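You operate a simulated robot arm through the tools that you are given. There is no shell and no other tool. Be economical: measure what you need, move in short steps, check, and stop when the job is done.

Carry out the task below with a simulated robot arm. There is one attempt and no reset: what you move stays moved.

Task
Set the grey scale switch to 1.0.

It is judged by the outcome, as a careful person would: the job done as asked, and still so three seconds after it is handed in. It fails if anything else is knocked over, pushed out of place, dropped, spilled or broken.

Robot
A 7-joint arm with a two-finger parallel gripper, fixed in place. Base frame: the origin is at the foot of the arm, x ahead of it, y to its left, z up. Units: m, rad, N and s.
Its first joint turns from -1.152 to 1.152 rad. Payload 2.4 kg.
The tool frame sits at the grasp point between the pads (the TCP): z along the fingers, y along the line on which they close. The tips reach 0.03 m beyond it. Largest opening 0.094 m; finger width 0.028, thickness 0.01; the body of the gripper, 0.05 by 0.096 m, starts 0.055 m behind the TCP.
Orientation is that of the tool frame in the base frame, as a unit quaternion [x, y, z, w]. With the fingers straight down and closing along the base's y, the tool's x points along the base's -x, its y along +y and its z along -z.

Tools
- The arm moves only by the tool move_arm. Its argument "plan" is a list of rows, each an object of numbers (a shift or turn left out is 0, a gripper value left out holds the last): "x", "y", "z": the shift along the base's x, y, z in m; "rx", "ry", "rz": the turn, a rotation vector about the base's x, y, z in rad; "hand": the opening in per cent of the stroke, from 0 (shut) to 100 (fully open). In form: [{"x": .., "y": .., "z": .., "rx": .., "ry": .., "rz": .., "hand": ..}, ...]. A call has 1 to 12 rows; each row shifts and turns the commanded pose from where the row before left it. A row lasts 0.2 s, in which the tool goes at most 0.05 m and 0.15 rad; a call with a longer step from one row to the next is refused whole, and so is a gripper value outside its range. A pose out of reach is approached as far as the arm can. The call stops where the force on the tool passes 40 N (or 10 N more than at its start, if that is more) or the arm is blocked; 0.2 s more then pass. The fingers move at their own pace (about 0.153 m/s each) and stop on an object; they squeeze with about 24 N. The grip force told is the motor's: it shows also when the fingers shut on nothing. Time passes only in rows, and 0.2 s behind the last, so rows that do not move let the fingers close. The reply holds the time, the measured pose of the TCP, the force on the tool along the base axes, the opening and the grip force, in the units named above and with some noise.
- Cameras (640 x 400 px; columns grow to the right, rows downward): "scene" is fixed at [0.0252, 0.4591, 1.479]; the picture's right is [-0.87, -0.49, 0.00], its down [-0.10, 0.18, -0.98] and it looks along [0.48, -0.86, -0.20] (base axes); focal length 362 px, centre (320, 200). "wrist" rides on the gripper at [-0.037, 0, -0.058] in the tool frame; the picture's right is [0.00, -1.00, 0.00], its down [0.97, 0.00, -0.24] and it looks along [0.24, 0.00, 0.97] (tool axes); focal length 218 px, centre (320, 200).
- capture(camera): a new picture of that camera. It takes no simulated time.
- pixel_to_xyz(camera, pixels): for up to 12 pixels [column, row] of the newest picture of that camera ("zoom" is the newest enlarged one), the place [x, y, z] in the base frame of the surface seen there, good to about 0.003 m. It takes no simulated time.
- enlarge(camera, box): a new picture of the part [left, top, right, bottom] of that camera's present view, enlarged. It takes no simulated time.
- close_job(): hands the job in; it is judged then, once.

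Keep the steps short. Do not move on a guess: measure, check each grasp and each placing, and mend mistakes. In all there are 60 turns and 20 pictures (those below and enlarged ones count). Leave the gripper open and the arm clear of the work at the hand-in unless told otherwise, and finish with a single line.

The tools are called after "Request:" as name(argument=value, ...) on one line, values as JSON. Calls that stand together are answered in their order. move_arm: Moves the arm, as the interface text tells. Its arguments: {"type":"object","properties":{"plan":{"type":"array","items":{"type":"object","properties":{"x":{"type":"number"},"y":{"type":"number"},"z":{"type":"number"},"rx":{"type":"number"},"ry":{"type":"number"},"rz":{"type":"number"},"hand":{"type":"number"}}}}},"required":["plan"]} The other tools are called the same way: capture (camera) takes a picture; pixel_to_xyz (camera, pixels) gives the place of the surface under pixels of a picture; enlarge (camera, box) takes an enlarged picture of a part of a camera's view; close_job () hands the job in.

At the start:

```text
t: 0.0
eef_pos: [0.3323, -0.2426, 1.3202]
orientation: [0.0, 1.0, -0.001, 0.0]
force: [-0.3, -0.1, -0.5]
opening: 0.094
finger_force: 0.0
```

scene: 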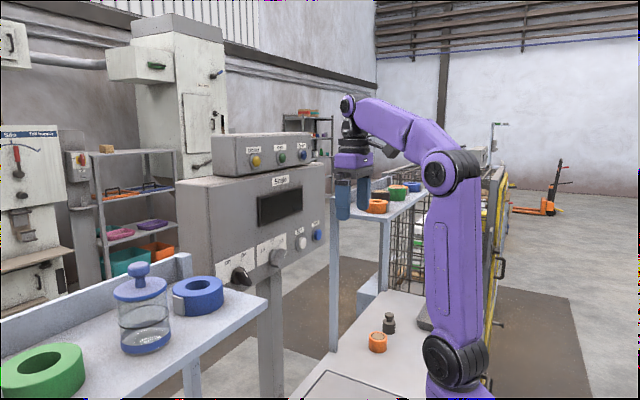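
wrist: 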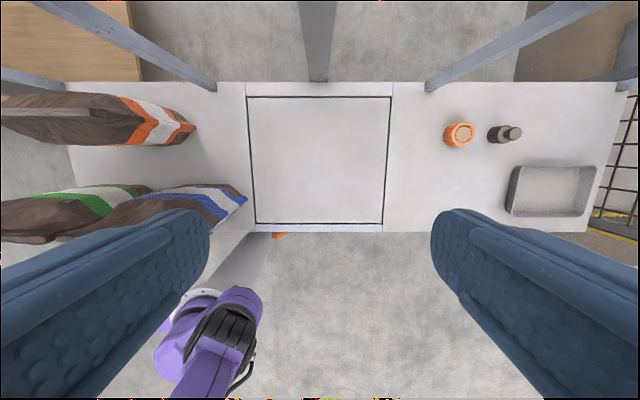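

I see a control panel with knobs near pixels (240,275) and (278,258) in the scene picture. I enlarge that part to read the labels.

Request:
enlarge(camera="scene", box=[200, 210, 340, 298])

Request:
enlarge(camera="scene", box=[170, 120, 350, 232])

```text
4.55 times, centred on (270, 254) of scene
```

zoom: 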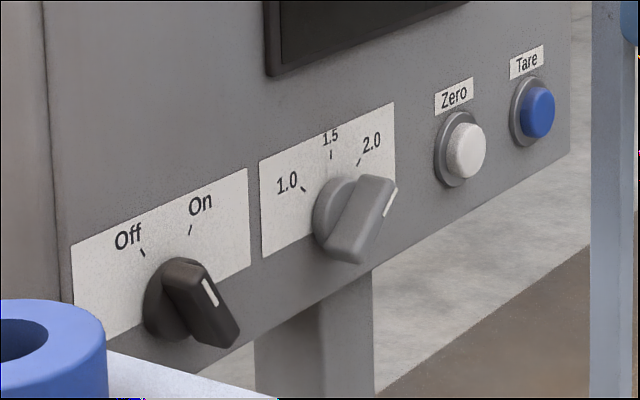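

```text
3.56 times, centred on (260, 176) of scene
```

zoom: 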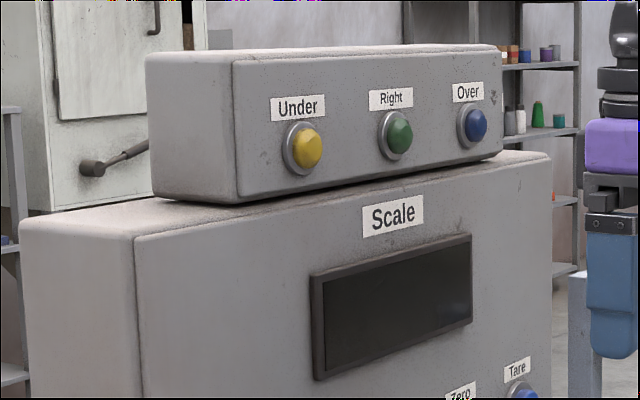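

The grey switch's white mark points to 2.0, and it has to turn left past 1.5 to 1.0. I measure the panel, the tick marks and the knob, in scene pixels around (266–286, 222–265).

Request:
pixel_to_xyz(camera="scene", pixels=[[221.7, 232], [298.6, 221], [314, 249.5], [263.4, 262.7], [266.5, 251.8], [272.4, 244.1], [278.4, 245.6], [282.1, 250], [276.6, 264.5], [279.3, 257.3], [285.4, 254], [271, 259]])

Request:
pixel_to_xyz(camera="scene", pixels=[[243.5, 275], [249, 282], [302.5, 243], [318, 235], [217, 296], [200, 280], [145, 310], [139, 268], [262, 298], [180, 255], [325, 240], [190, 200]])

```text
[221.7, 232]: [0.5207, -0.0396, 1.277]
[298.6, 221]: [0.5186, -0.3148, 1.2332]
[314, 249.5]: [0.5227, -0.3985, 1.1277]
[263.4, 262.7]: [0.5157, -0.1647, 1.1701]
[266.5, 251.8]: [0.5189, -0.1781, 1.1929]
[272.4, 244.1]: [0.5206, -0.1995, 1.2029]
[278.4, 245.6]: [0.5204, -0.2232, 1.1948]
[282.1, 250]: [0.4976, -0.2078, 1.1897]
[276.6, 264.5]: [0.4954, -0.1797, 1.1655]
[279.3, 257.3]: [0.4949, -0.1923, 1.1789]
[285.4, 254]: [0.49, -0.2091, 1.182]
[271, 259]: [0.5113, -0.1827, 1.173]
```

```text
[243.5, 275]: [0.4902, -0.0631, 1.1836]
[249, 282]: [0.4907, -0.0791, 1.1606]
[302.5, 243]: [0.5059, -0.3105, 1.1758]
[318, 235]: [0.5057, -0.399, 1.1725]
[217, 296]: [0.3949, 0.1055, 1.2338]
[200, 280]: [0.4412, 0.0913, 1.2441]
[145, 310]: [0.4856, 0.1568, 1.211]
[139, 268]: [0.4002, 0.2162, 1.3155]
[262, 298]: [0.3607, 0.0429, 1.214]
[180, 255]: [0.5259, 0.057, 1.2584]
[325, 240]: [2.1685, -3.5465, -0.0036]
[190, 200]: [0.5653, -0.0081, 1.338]
```

The panel face is the plane x≈0.52 facing the arm, and the grey knob is centred near y=-0.197, z=1.175, with its front at x≈0.488. The 1.0 mark lies to +y. The tool has to point along +x, so I tilt it in halves well clear of the panel, starting with the first half and checking the pose.

Request:
move_arm(plan=[{"ry": -0.15, "y": 0.008}, {"ry": -0.15, "y": 0.008}, {"ry": -0.15, "y": 0.008}, {"ry": -0.15, "y": 0.008}, {"ry": -0.15, "y": 0.008}, {"ry": -0.15, "y": 0.005}])

```text
t: 1.4
eef_pos: [0.334, -0.1977, 1.322]
orientation: [0.0, 0.9, 0.0, 0.436]
force: [-0.1, 0.5, -0.2]
opening: 0.0937
finger_force: 0.1
```

The pose followed as commanded, with no contact. Next comes the rest of the tilt (0.67 rad) while lowering a little towards z≈1.24.

Request:
move_arm(plan=[{"ry": -0.14, "z": -0.015}, {"ry": -0.14, "z": -0.015}, {"ry": -0.14, "z": -0.015}, {"ry": -0.14, "z": -0.015}, {"ry": -0.1108, "z": -0.015}, {}])

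Request:
capture(camera="wrist")

Request:
capture(camera="scene")

```text
t: 2.8
eef_pos: [0.3481, -0.1817, 1.2874]
orientation: [0.001, 0.733, -0.001, 0.68]
force: [-0.9, 0.4, 0.4]
opening: 0.0938
finger_force: 0.0
out of reach, approached as far as the arm can: row 4, 5
```

```text
15 pictures are left
```

wrist: 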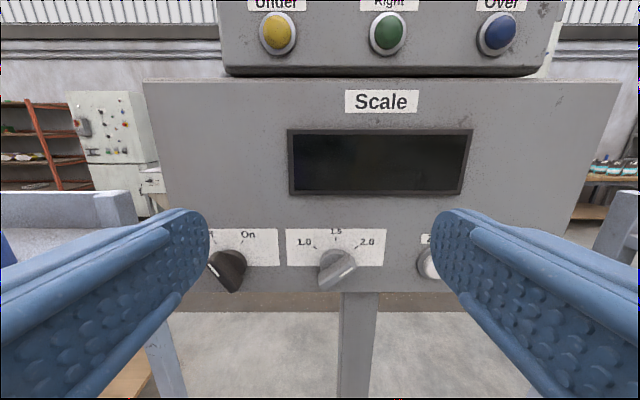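

```text
14 pictures are left
```

scene: 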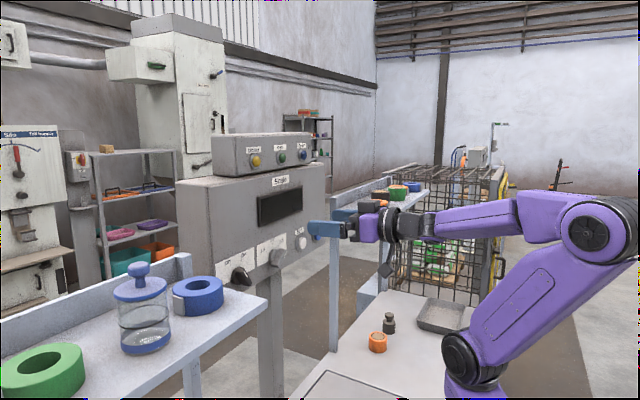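

The arm was cramped this near the base, so it fell slightly short. I move forward and lower, towards x≈0.40, where there is room; the fingertips will still be 0.06 m from the knob. Then I check the pose.

Request:
move_arm(plan=[{"x": 0.02, "z": -0.005}, {"x": 0.02, "z": -0.005}, {"x": 0.01}, {}])

```text
t: 3.8
eef_pos: [0.3996, -0.1809, 1.2784]
orientation: [0.0, 0.731, 0.0, 0.682]
force: [-0.2, 0.2, 0.0]
opening: 0.0937
finger_force: 0.0
```

The pose starts over from where the arm got to. About 0.07 rad of tilt is still missing; I correct that, centre on y≈-0.197, and lower to z≈1.21.

Request:
move_arm(plan=[{"ry": -0.07, "y": -0.008, "z": -0.02}, {"y": -0.008, "z": -0.025}, {"z": -0.025}, {}])

Request:
enlarge(camera="wrist", box=[220, 130, 420, 255])

```text
t: 4.8
eef_pos: [0.4171, -0.1986, 1.2332]
orientation: [-0.001, 0.708, 0.0, 0.706]
force: [-0.7, -0.7, -0.5]
opening: 0.0939
finger_force: 0.1
out of reach, approached as far as the arm can: row 1, 2, 3
```

```text
3.20 times, centred on (320, 192) of wrist
```

zoom: 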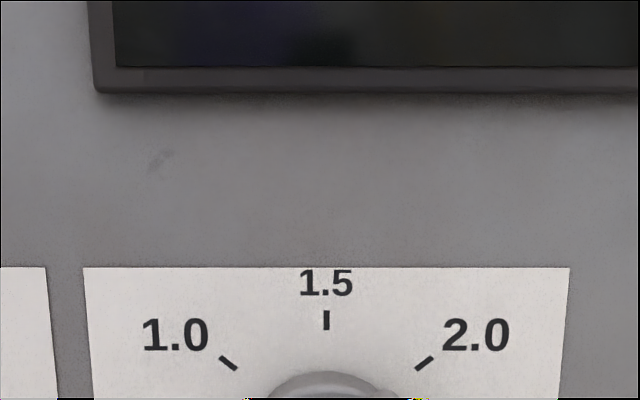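

The orientation is now straight along +x, and the arm drifted to x=0.417 because it is cramped. I look a bit lower at the knob itself.

Request:
enlarge(camera="wrist", box=[220, 205, 420, 330])

```text
3.20 times, centred on (320, 268) of wrist
```

zoom: 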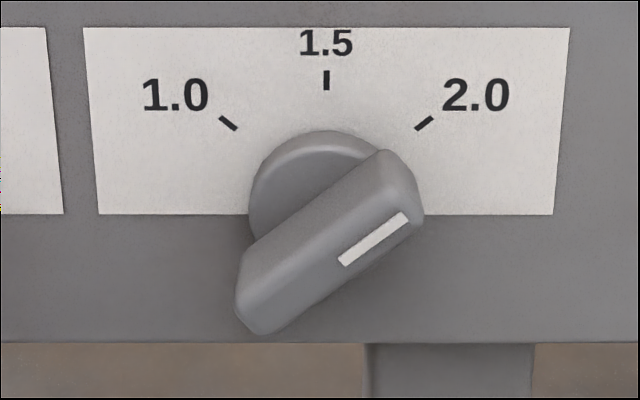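

Request:
pixel_to_xyz(camera="zoom", pixels=[[228, 124], [326, 80], [424, 124], [325, 150], [405, 218], [342, 262], [260, 320], [325, 262], [370, 170], [262, 190], [320, 225], [325, 135]])

```text
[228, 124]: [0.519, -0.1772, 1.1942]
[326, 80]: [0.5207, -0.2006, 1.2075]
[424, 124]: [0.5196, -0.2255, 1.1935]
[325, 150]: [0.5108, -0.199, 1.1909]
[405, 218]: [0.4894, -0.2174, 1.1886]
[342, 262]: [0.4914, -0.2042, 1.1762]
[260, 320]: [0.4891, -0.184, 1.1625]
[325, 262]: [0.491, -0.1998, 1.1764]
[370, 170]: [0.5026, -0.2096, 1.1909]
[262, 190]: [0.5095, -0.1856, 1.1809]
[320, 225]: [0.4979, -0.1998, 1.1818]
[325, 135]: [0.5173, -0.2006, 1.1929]
```

Knob centre is about y=-0.200, z=1.175. The bar lies 50° right of upright, is about 0.017 m thick, and spans x from 0.489 to 0.509, where the disc starts. I roll the tool +0.87 rad about x so the fingers straddle the bar, narrow the opening to 55%, and line up with the tips at x≈0.47, still short of the knob.

Request:
move_arm(plan=[{"rx": 0.145, "z": -0.01, "x": 0.005, "hand": 55}, {"rx": 0.145, "z": -0.01, "x": 0.005}, {"rx": 0.145, "z": -0.01, "x": 0.005}, {"rx": 0.145, "z": -0.01, "x": 0.005}, {"rx": 0.145, "z": -0.01}, {"rx": 0.145, "z": -0.008, "y": -0.002}, {}])

```text
t: 6.4
eef_pos: [0.4507, -0.1837, 1.1823]
orientation: [0.299, 0.641, 0.299, 0.641]
force: [-0.2, 0.0, 0.4]
opening: 0.0519
finger_force: 0.1
out of reach, approached as far as the arm can: row 2, 6
```

The roll is right (0.873 rad). The position drifted to y=-0.184, z=1.182, with the tips at x≈0.481, still free of the knob. I correct y and z before going in.

Request:
move_arm(plan=[{"y": -0.008, "z": -0.0035}, {"y": -0.0085, "z": -0.0035}, {}])

Request:
capture(camera="wrist")

```text
t: 7.2
eef_pos: [0.4518, -0.2019, 1.1745]
orientation: [0.299, 0.641, 0.298, 0.641]
force: [0.2, -0.5, 0.0]
opening: 0.0517
finger_force: 0.1
```

```text
11 pictures are left
```

wrist: 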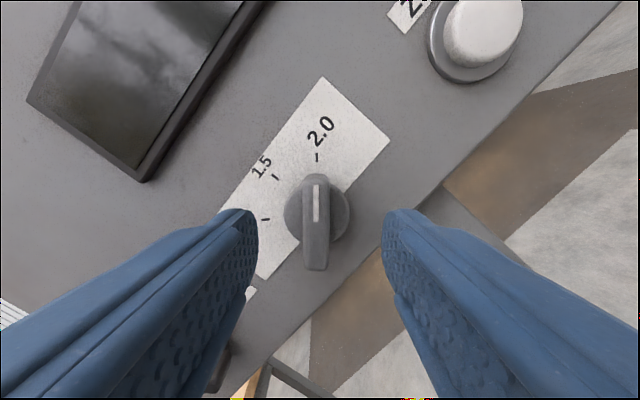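

The bar is upright in the wrist view at column 316, midway between the fingers, and the 2.0 tick is straight above it. I go in 0.023 m and then close on the bar.

Request:
move_arm(plan=[{"x": 0.008}, {"x": 0.008}, {"x": 0.007}, {"hand": 0}, {}, {}])

```text
t: 8.6
eef_pos: [0.4724, -0.2, 1.174]
orientation: [0.296, 0.641, 0.299, 0.642]
force: [-2.3, 4.8, 8.9]
opening: 0.0128
finger_force: 45.5
```

The fingers hold the bar (opening 0.0128 m) with a small side force. I turn the knob to the left about x in small steps and check halfway.

Request:
move_arm(plan=[{"rx": -0.12, "y": 0.0005, "z": 0.0005}, {"rx": -0.12}, {"rx": -0.12}, {"rx": -0.12}, {"rx": -0.12}, {"rx": -0.12}, {}])

```text
t: 10.2
eef_pos: [0.474, -0.2007, 1.1759]
orientation: [0.053, 0.705, 0.052, 0.706]
force: [-6.6, 4.4, 10.2]
opening: 0.0128
finger_force: 45.2
```

The roll is now +0.15 rad, the grip is kept, and the forces are modest. I continue towards roll -0.87.

Request:
move_arm(plan=[{"rx": -0.12}, {"rx": -0.12}, {"rx": -0.12}, {"rx": -0.12}, {"rx": -0.12}, {"rx": -0.12}, {"rx": -0.12}, {"rx": -0.12}, {"rx": -0.065}, {}])

Request:
capture(camera="wrist")

```text
t: 11.1
eef_pos: [0.4758, -0.2004, 1.1746]
orientation: [-0.077, 0.702, -0.08, 0.704]
force: [-24.6, 1.5, 5.5]
opening: 0.0129
finger_force: 44.7
stopped in row 4: the force on the tool passed its limit (the readings are from after the stop); the commanded pose is now the measured one
```

```text
10 pictures are left
```

wrist: 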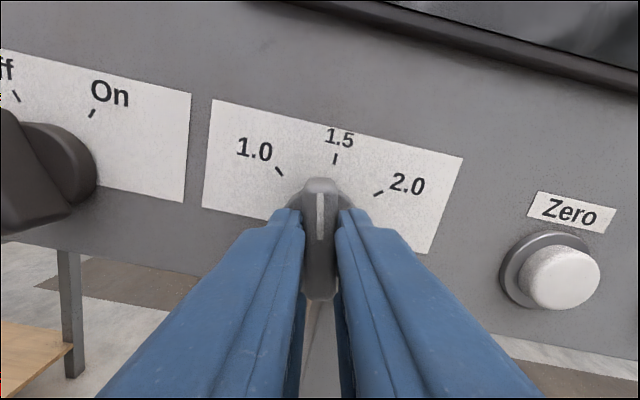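

The stop came from pressing along x: the arm crept in to x=0.476 and the tips touch the disc (-25 N). The knob is just past 1.5. I ease back 3 mm, still gripping, and see whether the force drops.

Request:
move_arm(plan=[{"x": -0.0015}, {"x": -0.0015}, {}])

```text
t: 11.9
eef_pos: [0.4742, -0.2003, 1.1746]
orientation: [-0.079, 0.702, -0.08, 0.703]
force: [24.1, -14.1, 7.0]
opening: 0.013
finger_force: 45.2
```

The grip is now stretched the other way (+24 N), so it holds stress. I open slightly to release it, settle, and read the pose.

Request:
move_arm(plan=[{"hand": 35}, {}, {}])

Request:
capture(camera="wrist")

```text
t: 12.7
eef_pos: [0.4731, -0.1988, 1.1745]
orientation: [-0.08, 0.703, -0.078, 0.702]
force: [0.4, 0.5, 0.2]
opening: 0.033
finger_force: 0.0
```

```text
9 pictures are left
```

wrist: 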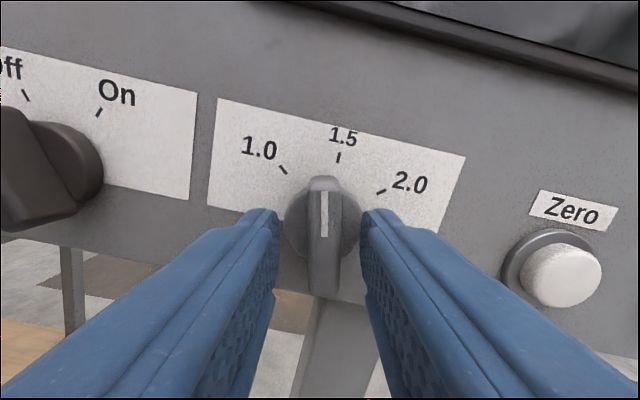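

The force is zero and the knob stays put, with the bar about 1 mm right of the middle. I shift y by -0.0012, close, and turn a bit with a small backward trim on x.

Request:
move_arm(plan=[{"y": -0.0012}, {"hand": 0}, {}, {}, {"rx": -0.09, "x": -0.0003}, {"rx": -0.09, "x": -0.0003}, {"rx": -0.09, "x": -0.0003}, {}])

```text
t: 13.9
eef_pos: [0.472, -0.1997, 1.1747]
orientation: [-0.097, 0.7, -0.098, 0.7]
force: [-24.4, 4.1, 6.3]
opening: 0.0129
finger_force: 45.1
stopped in row 5: the force on the tool passed its limit (the readings are from after the stop); the commanded pose is now the measured one
```

The tight grip again builds x force as soon as it turns. A loose straddle avoids that: I open to about 0.018 m (bar 0.013 m) and turn without clamping, letting the finger faces carry the bar round.

Request:
move_arm(plan=[{"hand": 19}, {}, {"rx": -0.09}, {"rx": -0.09}, {"rx": -0.09}, {}])

```text
t: 14.7
eef_pos: [0.4796, -0.1968, 1.1731]
orientation: [-0.124, 0.696, -0.117, 0.697]
force: [-17.4, -0.6, 6.7]
opening: 0.0196
finger_force: 2.1
stopped in row 4: the force on the tool passed its limit (the readings are from after the stop); the commanded pose is now the measured one
```

Turning further pushes the arm itself forward (x rose to 0.480): this roll runs into a joint limit. I change method and release, back out, return to the comfortable roll, and nudge the bar's upper end over with closed fingers by shifting only.

Request:
move_arm(plan=[{"hand": 40, "x": -0.002}, {}, {"x": -0.01}, {"x": -0.01}, {"x": -0.01, "rx": 0.1}, {"rx": 0.12}, {"rx": 0.12}, {}])

Request:
enlarge(camera="wrist", box=[200, 100, 440, 250])

```text
t: 16.5
eef_pos: [0.4485, -0.1957, 1.1746]
orientation: [-0.004, 0.707, 0.004, 0.707]
force: [0.1, -0.1, 0.4]
opening: 0.0377
finger_force: 0.0
```

```text
2.67 times, centred on (320, 175) of wrist
```

zoom: 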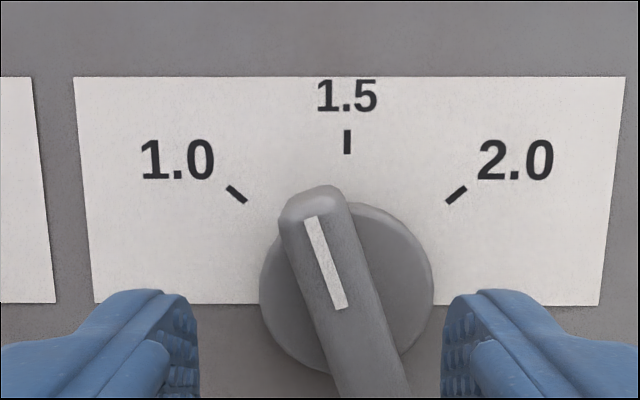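

The bar now points about 18° left of upright and stays there, with no spring-back. I shut the fingers, move to the right above the knob (y≈-0.228, z≈1.206), and go in to x≈0.474 without touching.

Request:
move_arm(plan=[{"hand": 0, "z": 0.011, "y": -0.011}, {"z": 0.01, "y": -0.011}, {"z": 0.01, "y": -0.01}, {}, {}])

```text
t: 17.7
eef_pos: [0.448, -0.2262, 1.2037]
orientation: [-0.007, 0.706, 0.005, 0.708]
force: [-0.6, 0.6, -0.8]
opening: 0.0
finger_force: 23.8
```

The fingers are shut at y=-0.226, z=1.204. I go in 0.026 m and bring z to about 1.206.

Request:
move_arm(plan=[{"x": 0.009, "z": 0.002}, {"x": 0.009}, {"x": 0.008}, {}])

Request:
enlarge(camera="scene", box=[200, 210, 340, 298])

```text
t: 18.7
eef_pos: [0.4734, -0.2267, 1.2053]
orientation: [-0.007, 0.706, 0.005, 0.708]
force: [0.2, 0.5, 0.6]
opening: 0.0
finger_force: 24.0
```

```text
4.55 times, centred on (270, 254) of scene
```

zoom: 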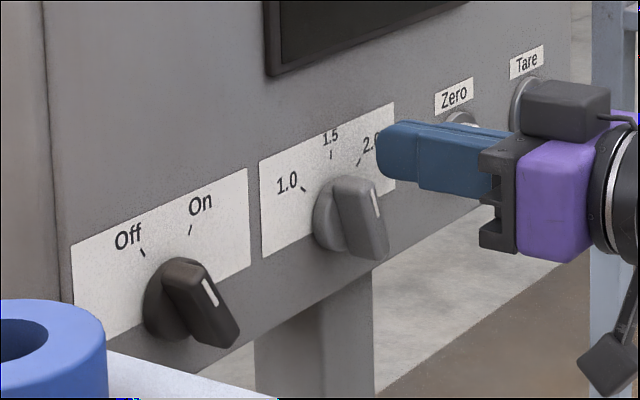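

The closed tips sit to the upper right of the knob, not touching. I lower 3 mm and push left in small steps to y≈-0.206, then look at the force and the knob.

Request:
move_arm(plan=[{"z": -0.003, "y": 0.003}, {"y": 0.004}, {"y": 0.004}, {"y": 0.003}, {"y": 0.003}, {"y": 0.003}, {}])

Request:
enlarge(camera="wrist", box=[220, 130, 420, 255])

```text
t: 20.3
eef_pos: [0.4756, -0.2061, 1.2028]
orientation: [-0.007, 0.706, 0.004, 0.708]
force: [0.2, -1.0, -0.2]
opening: 0.0
finger_force: 23.9
```

```text
3.20 times, centred on (320, 192) of wrist
```

zoom: 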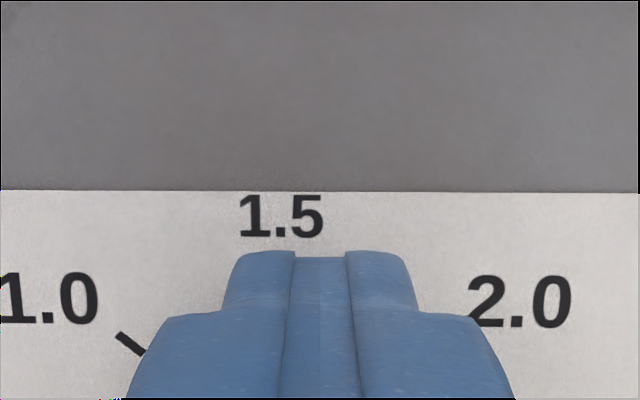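

The wrist view is hidden by the fingers and the force is still small (about 1 N). I push on to y≈-0.200 and check with the scene camera.

Request:
move_arm(plan=[{"y": 0.002}, {"y": 0.002}, {"y": 0.002}, {}])

Request:
enlarge(camera="scene", box=[230, 220, 326, 280])

```text
t: 21.3
eef_pos: [0.4758, -0.2015, 1.2039]
orientation: [-0.007, 0.706, 0.005, 0.708]
force: [2.0, -2.4, -0.1]
opening: 0.0
finger_force: 23.9
```

```text
6.67 times, centred on (278, 250) of scene
```

zoom: 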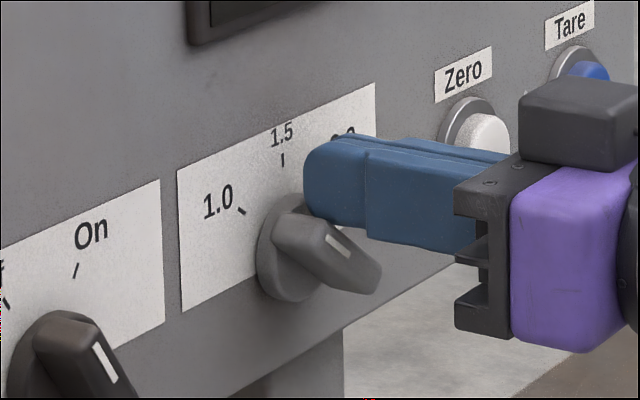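

The push works: the bar has swung well towards 1.0. I measure the white mark and bar edges in this view, around (330,237) to (378,288), to get the angle.

Request:
pixel_to_xyz(camera="zoom", pixels=[[329, 236], [338, 246], [347, 257], [320, 230], [365, 275], [375, 270], [320, 250], [355, 284], [300, 235], [241, 210], [283, 160]])

```text
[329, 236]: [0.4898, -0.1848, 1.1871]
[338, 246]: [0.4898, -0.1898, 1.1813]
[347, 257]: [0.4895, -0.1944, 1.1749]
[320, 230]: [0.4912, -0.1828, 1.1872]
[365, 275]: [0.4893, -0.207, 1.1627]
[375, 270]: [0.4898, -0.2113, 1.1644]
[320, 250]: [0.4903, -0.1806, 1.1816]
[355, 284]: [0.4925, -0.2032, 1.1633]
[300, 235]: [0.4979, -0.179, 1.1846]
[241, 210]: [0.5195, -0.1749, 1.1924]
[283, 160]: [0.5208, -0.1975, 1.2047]
```

The mark sits about 38° left; the 1.0 tick is at about 50°. I push a little more, left and slightly down.

Request:
move_arm(plan=[{"y": 0.0015, "z": -0.001}, {"y": 0.0015, "z": -0.001}, {}])

Request:
enlarge(camera="scene", box=[230, 220, 326, 280])

```text
t: 22.1
eef_pos: [0.4757, -0.2008, 1.2041]
orientation: [-0.005, 0.704, 0.001, 0.71]
force: [14.1, -15.9, 16.7]
opening: 0.0001
finger_force: 23.8
```

```text
6.67 times, centred on (278, 250) of scene
```

zoom: 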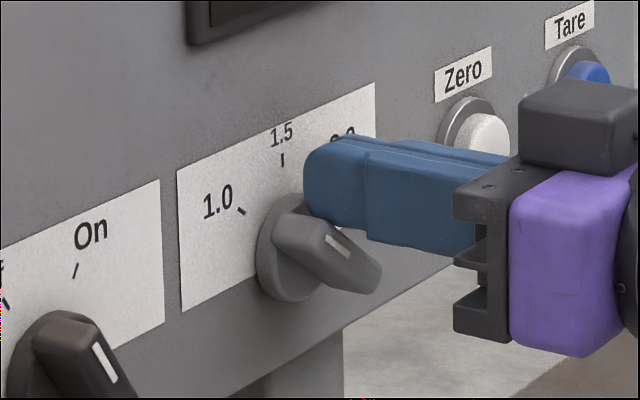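

The push force rose to about 25 N with hardly any motion, so the knob may be at its end stop. I ease off, back away to the upper right, and look straight on with the wrist camera.

Request:
move_arm(plan=[{"y": -0.003, "z": 0.003}, {"y": -0.005, "z": 0.003}, {"x": -0.012}, {"x": -0.015}, {"y": 0.004, "hand": 60}, {"y": 0.004}, {}])

Request:
enlarge(camera="wrist", box=[200, 150, 440, 300])

```text
t: 23.7
eef_pos: [0.449, -0.1983, 1.2082]
orientation: [-0.006, 0.707, 0.005, 0.707]
force: [-0.2, 1.1, -0.6]
opening: 0.0565
finger_force: 0.0
```

```text
2.67 times, centred on (320, 225) of wrist
```

zoom: 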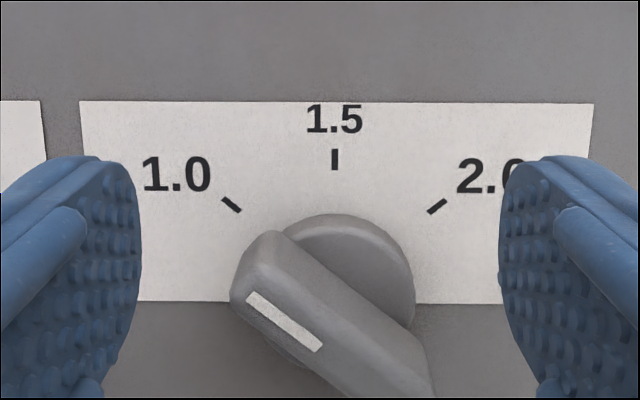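

The mark's slope, (247,297) to (320,348), is 35° from level. That mirrors the 2.0 start exactly, so the switch is at 1.0 against its stop. I back the arm well clear and open the gripper.

Request:
move_arm(plan=[{"x": -0.015, "z": 0.015, "hand": 100}, {"x": -0.015, "z": 0.02}, {"x": -0.015, "z": 0.02}, {"x": -0.01, "z": 0.02}, {}, {}])

Request:
capture(camera="scene")

Request:
enlarge(camera="wrist", box=[200, 200, 440, 350])

```text
t: 25.1
eef_pos: [0.3932, -0.2008, 1.2823]
orientation: [-0.007, 0.706, 0.005, 0.708]
force: [-0.5, 1.2, 0.6]
opening: 0.0938
finger_force: 0.1
```

```text
2 pictures are left
```

scene: 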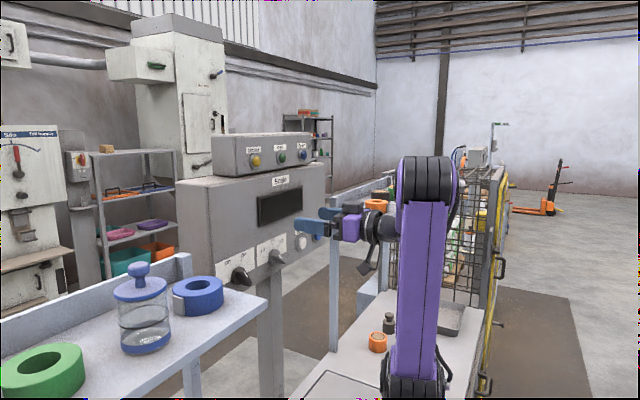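

```text
2.67 times, centred on (320, 275) of wrist
```

zoom: 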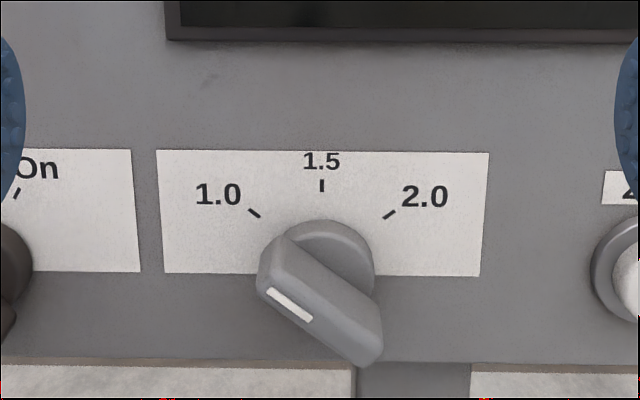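

The switch still points to 1.0, nothing else has moved, and the gripper is open and clear. I hand the job in.

Request:
close_job()

```text
The job is handed in.
```

The grey scale switch is set to 1.0, the gripper is open and clear, and nothing else was disturbed.
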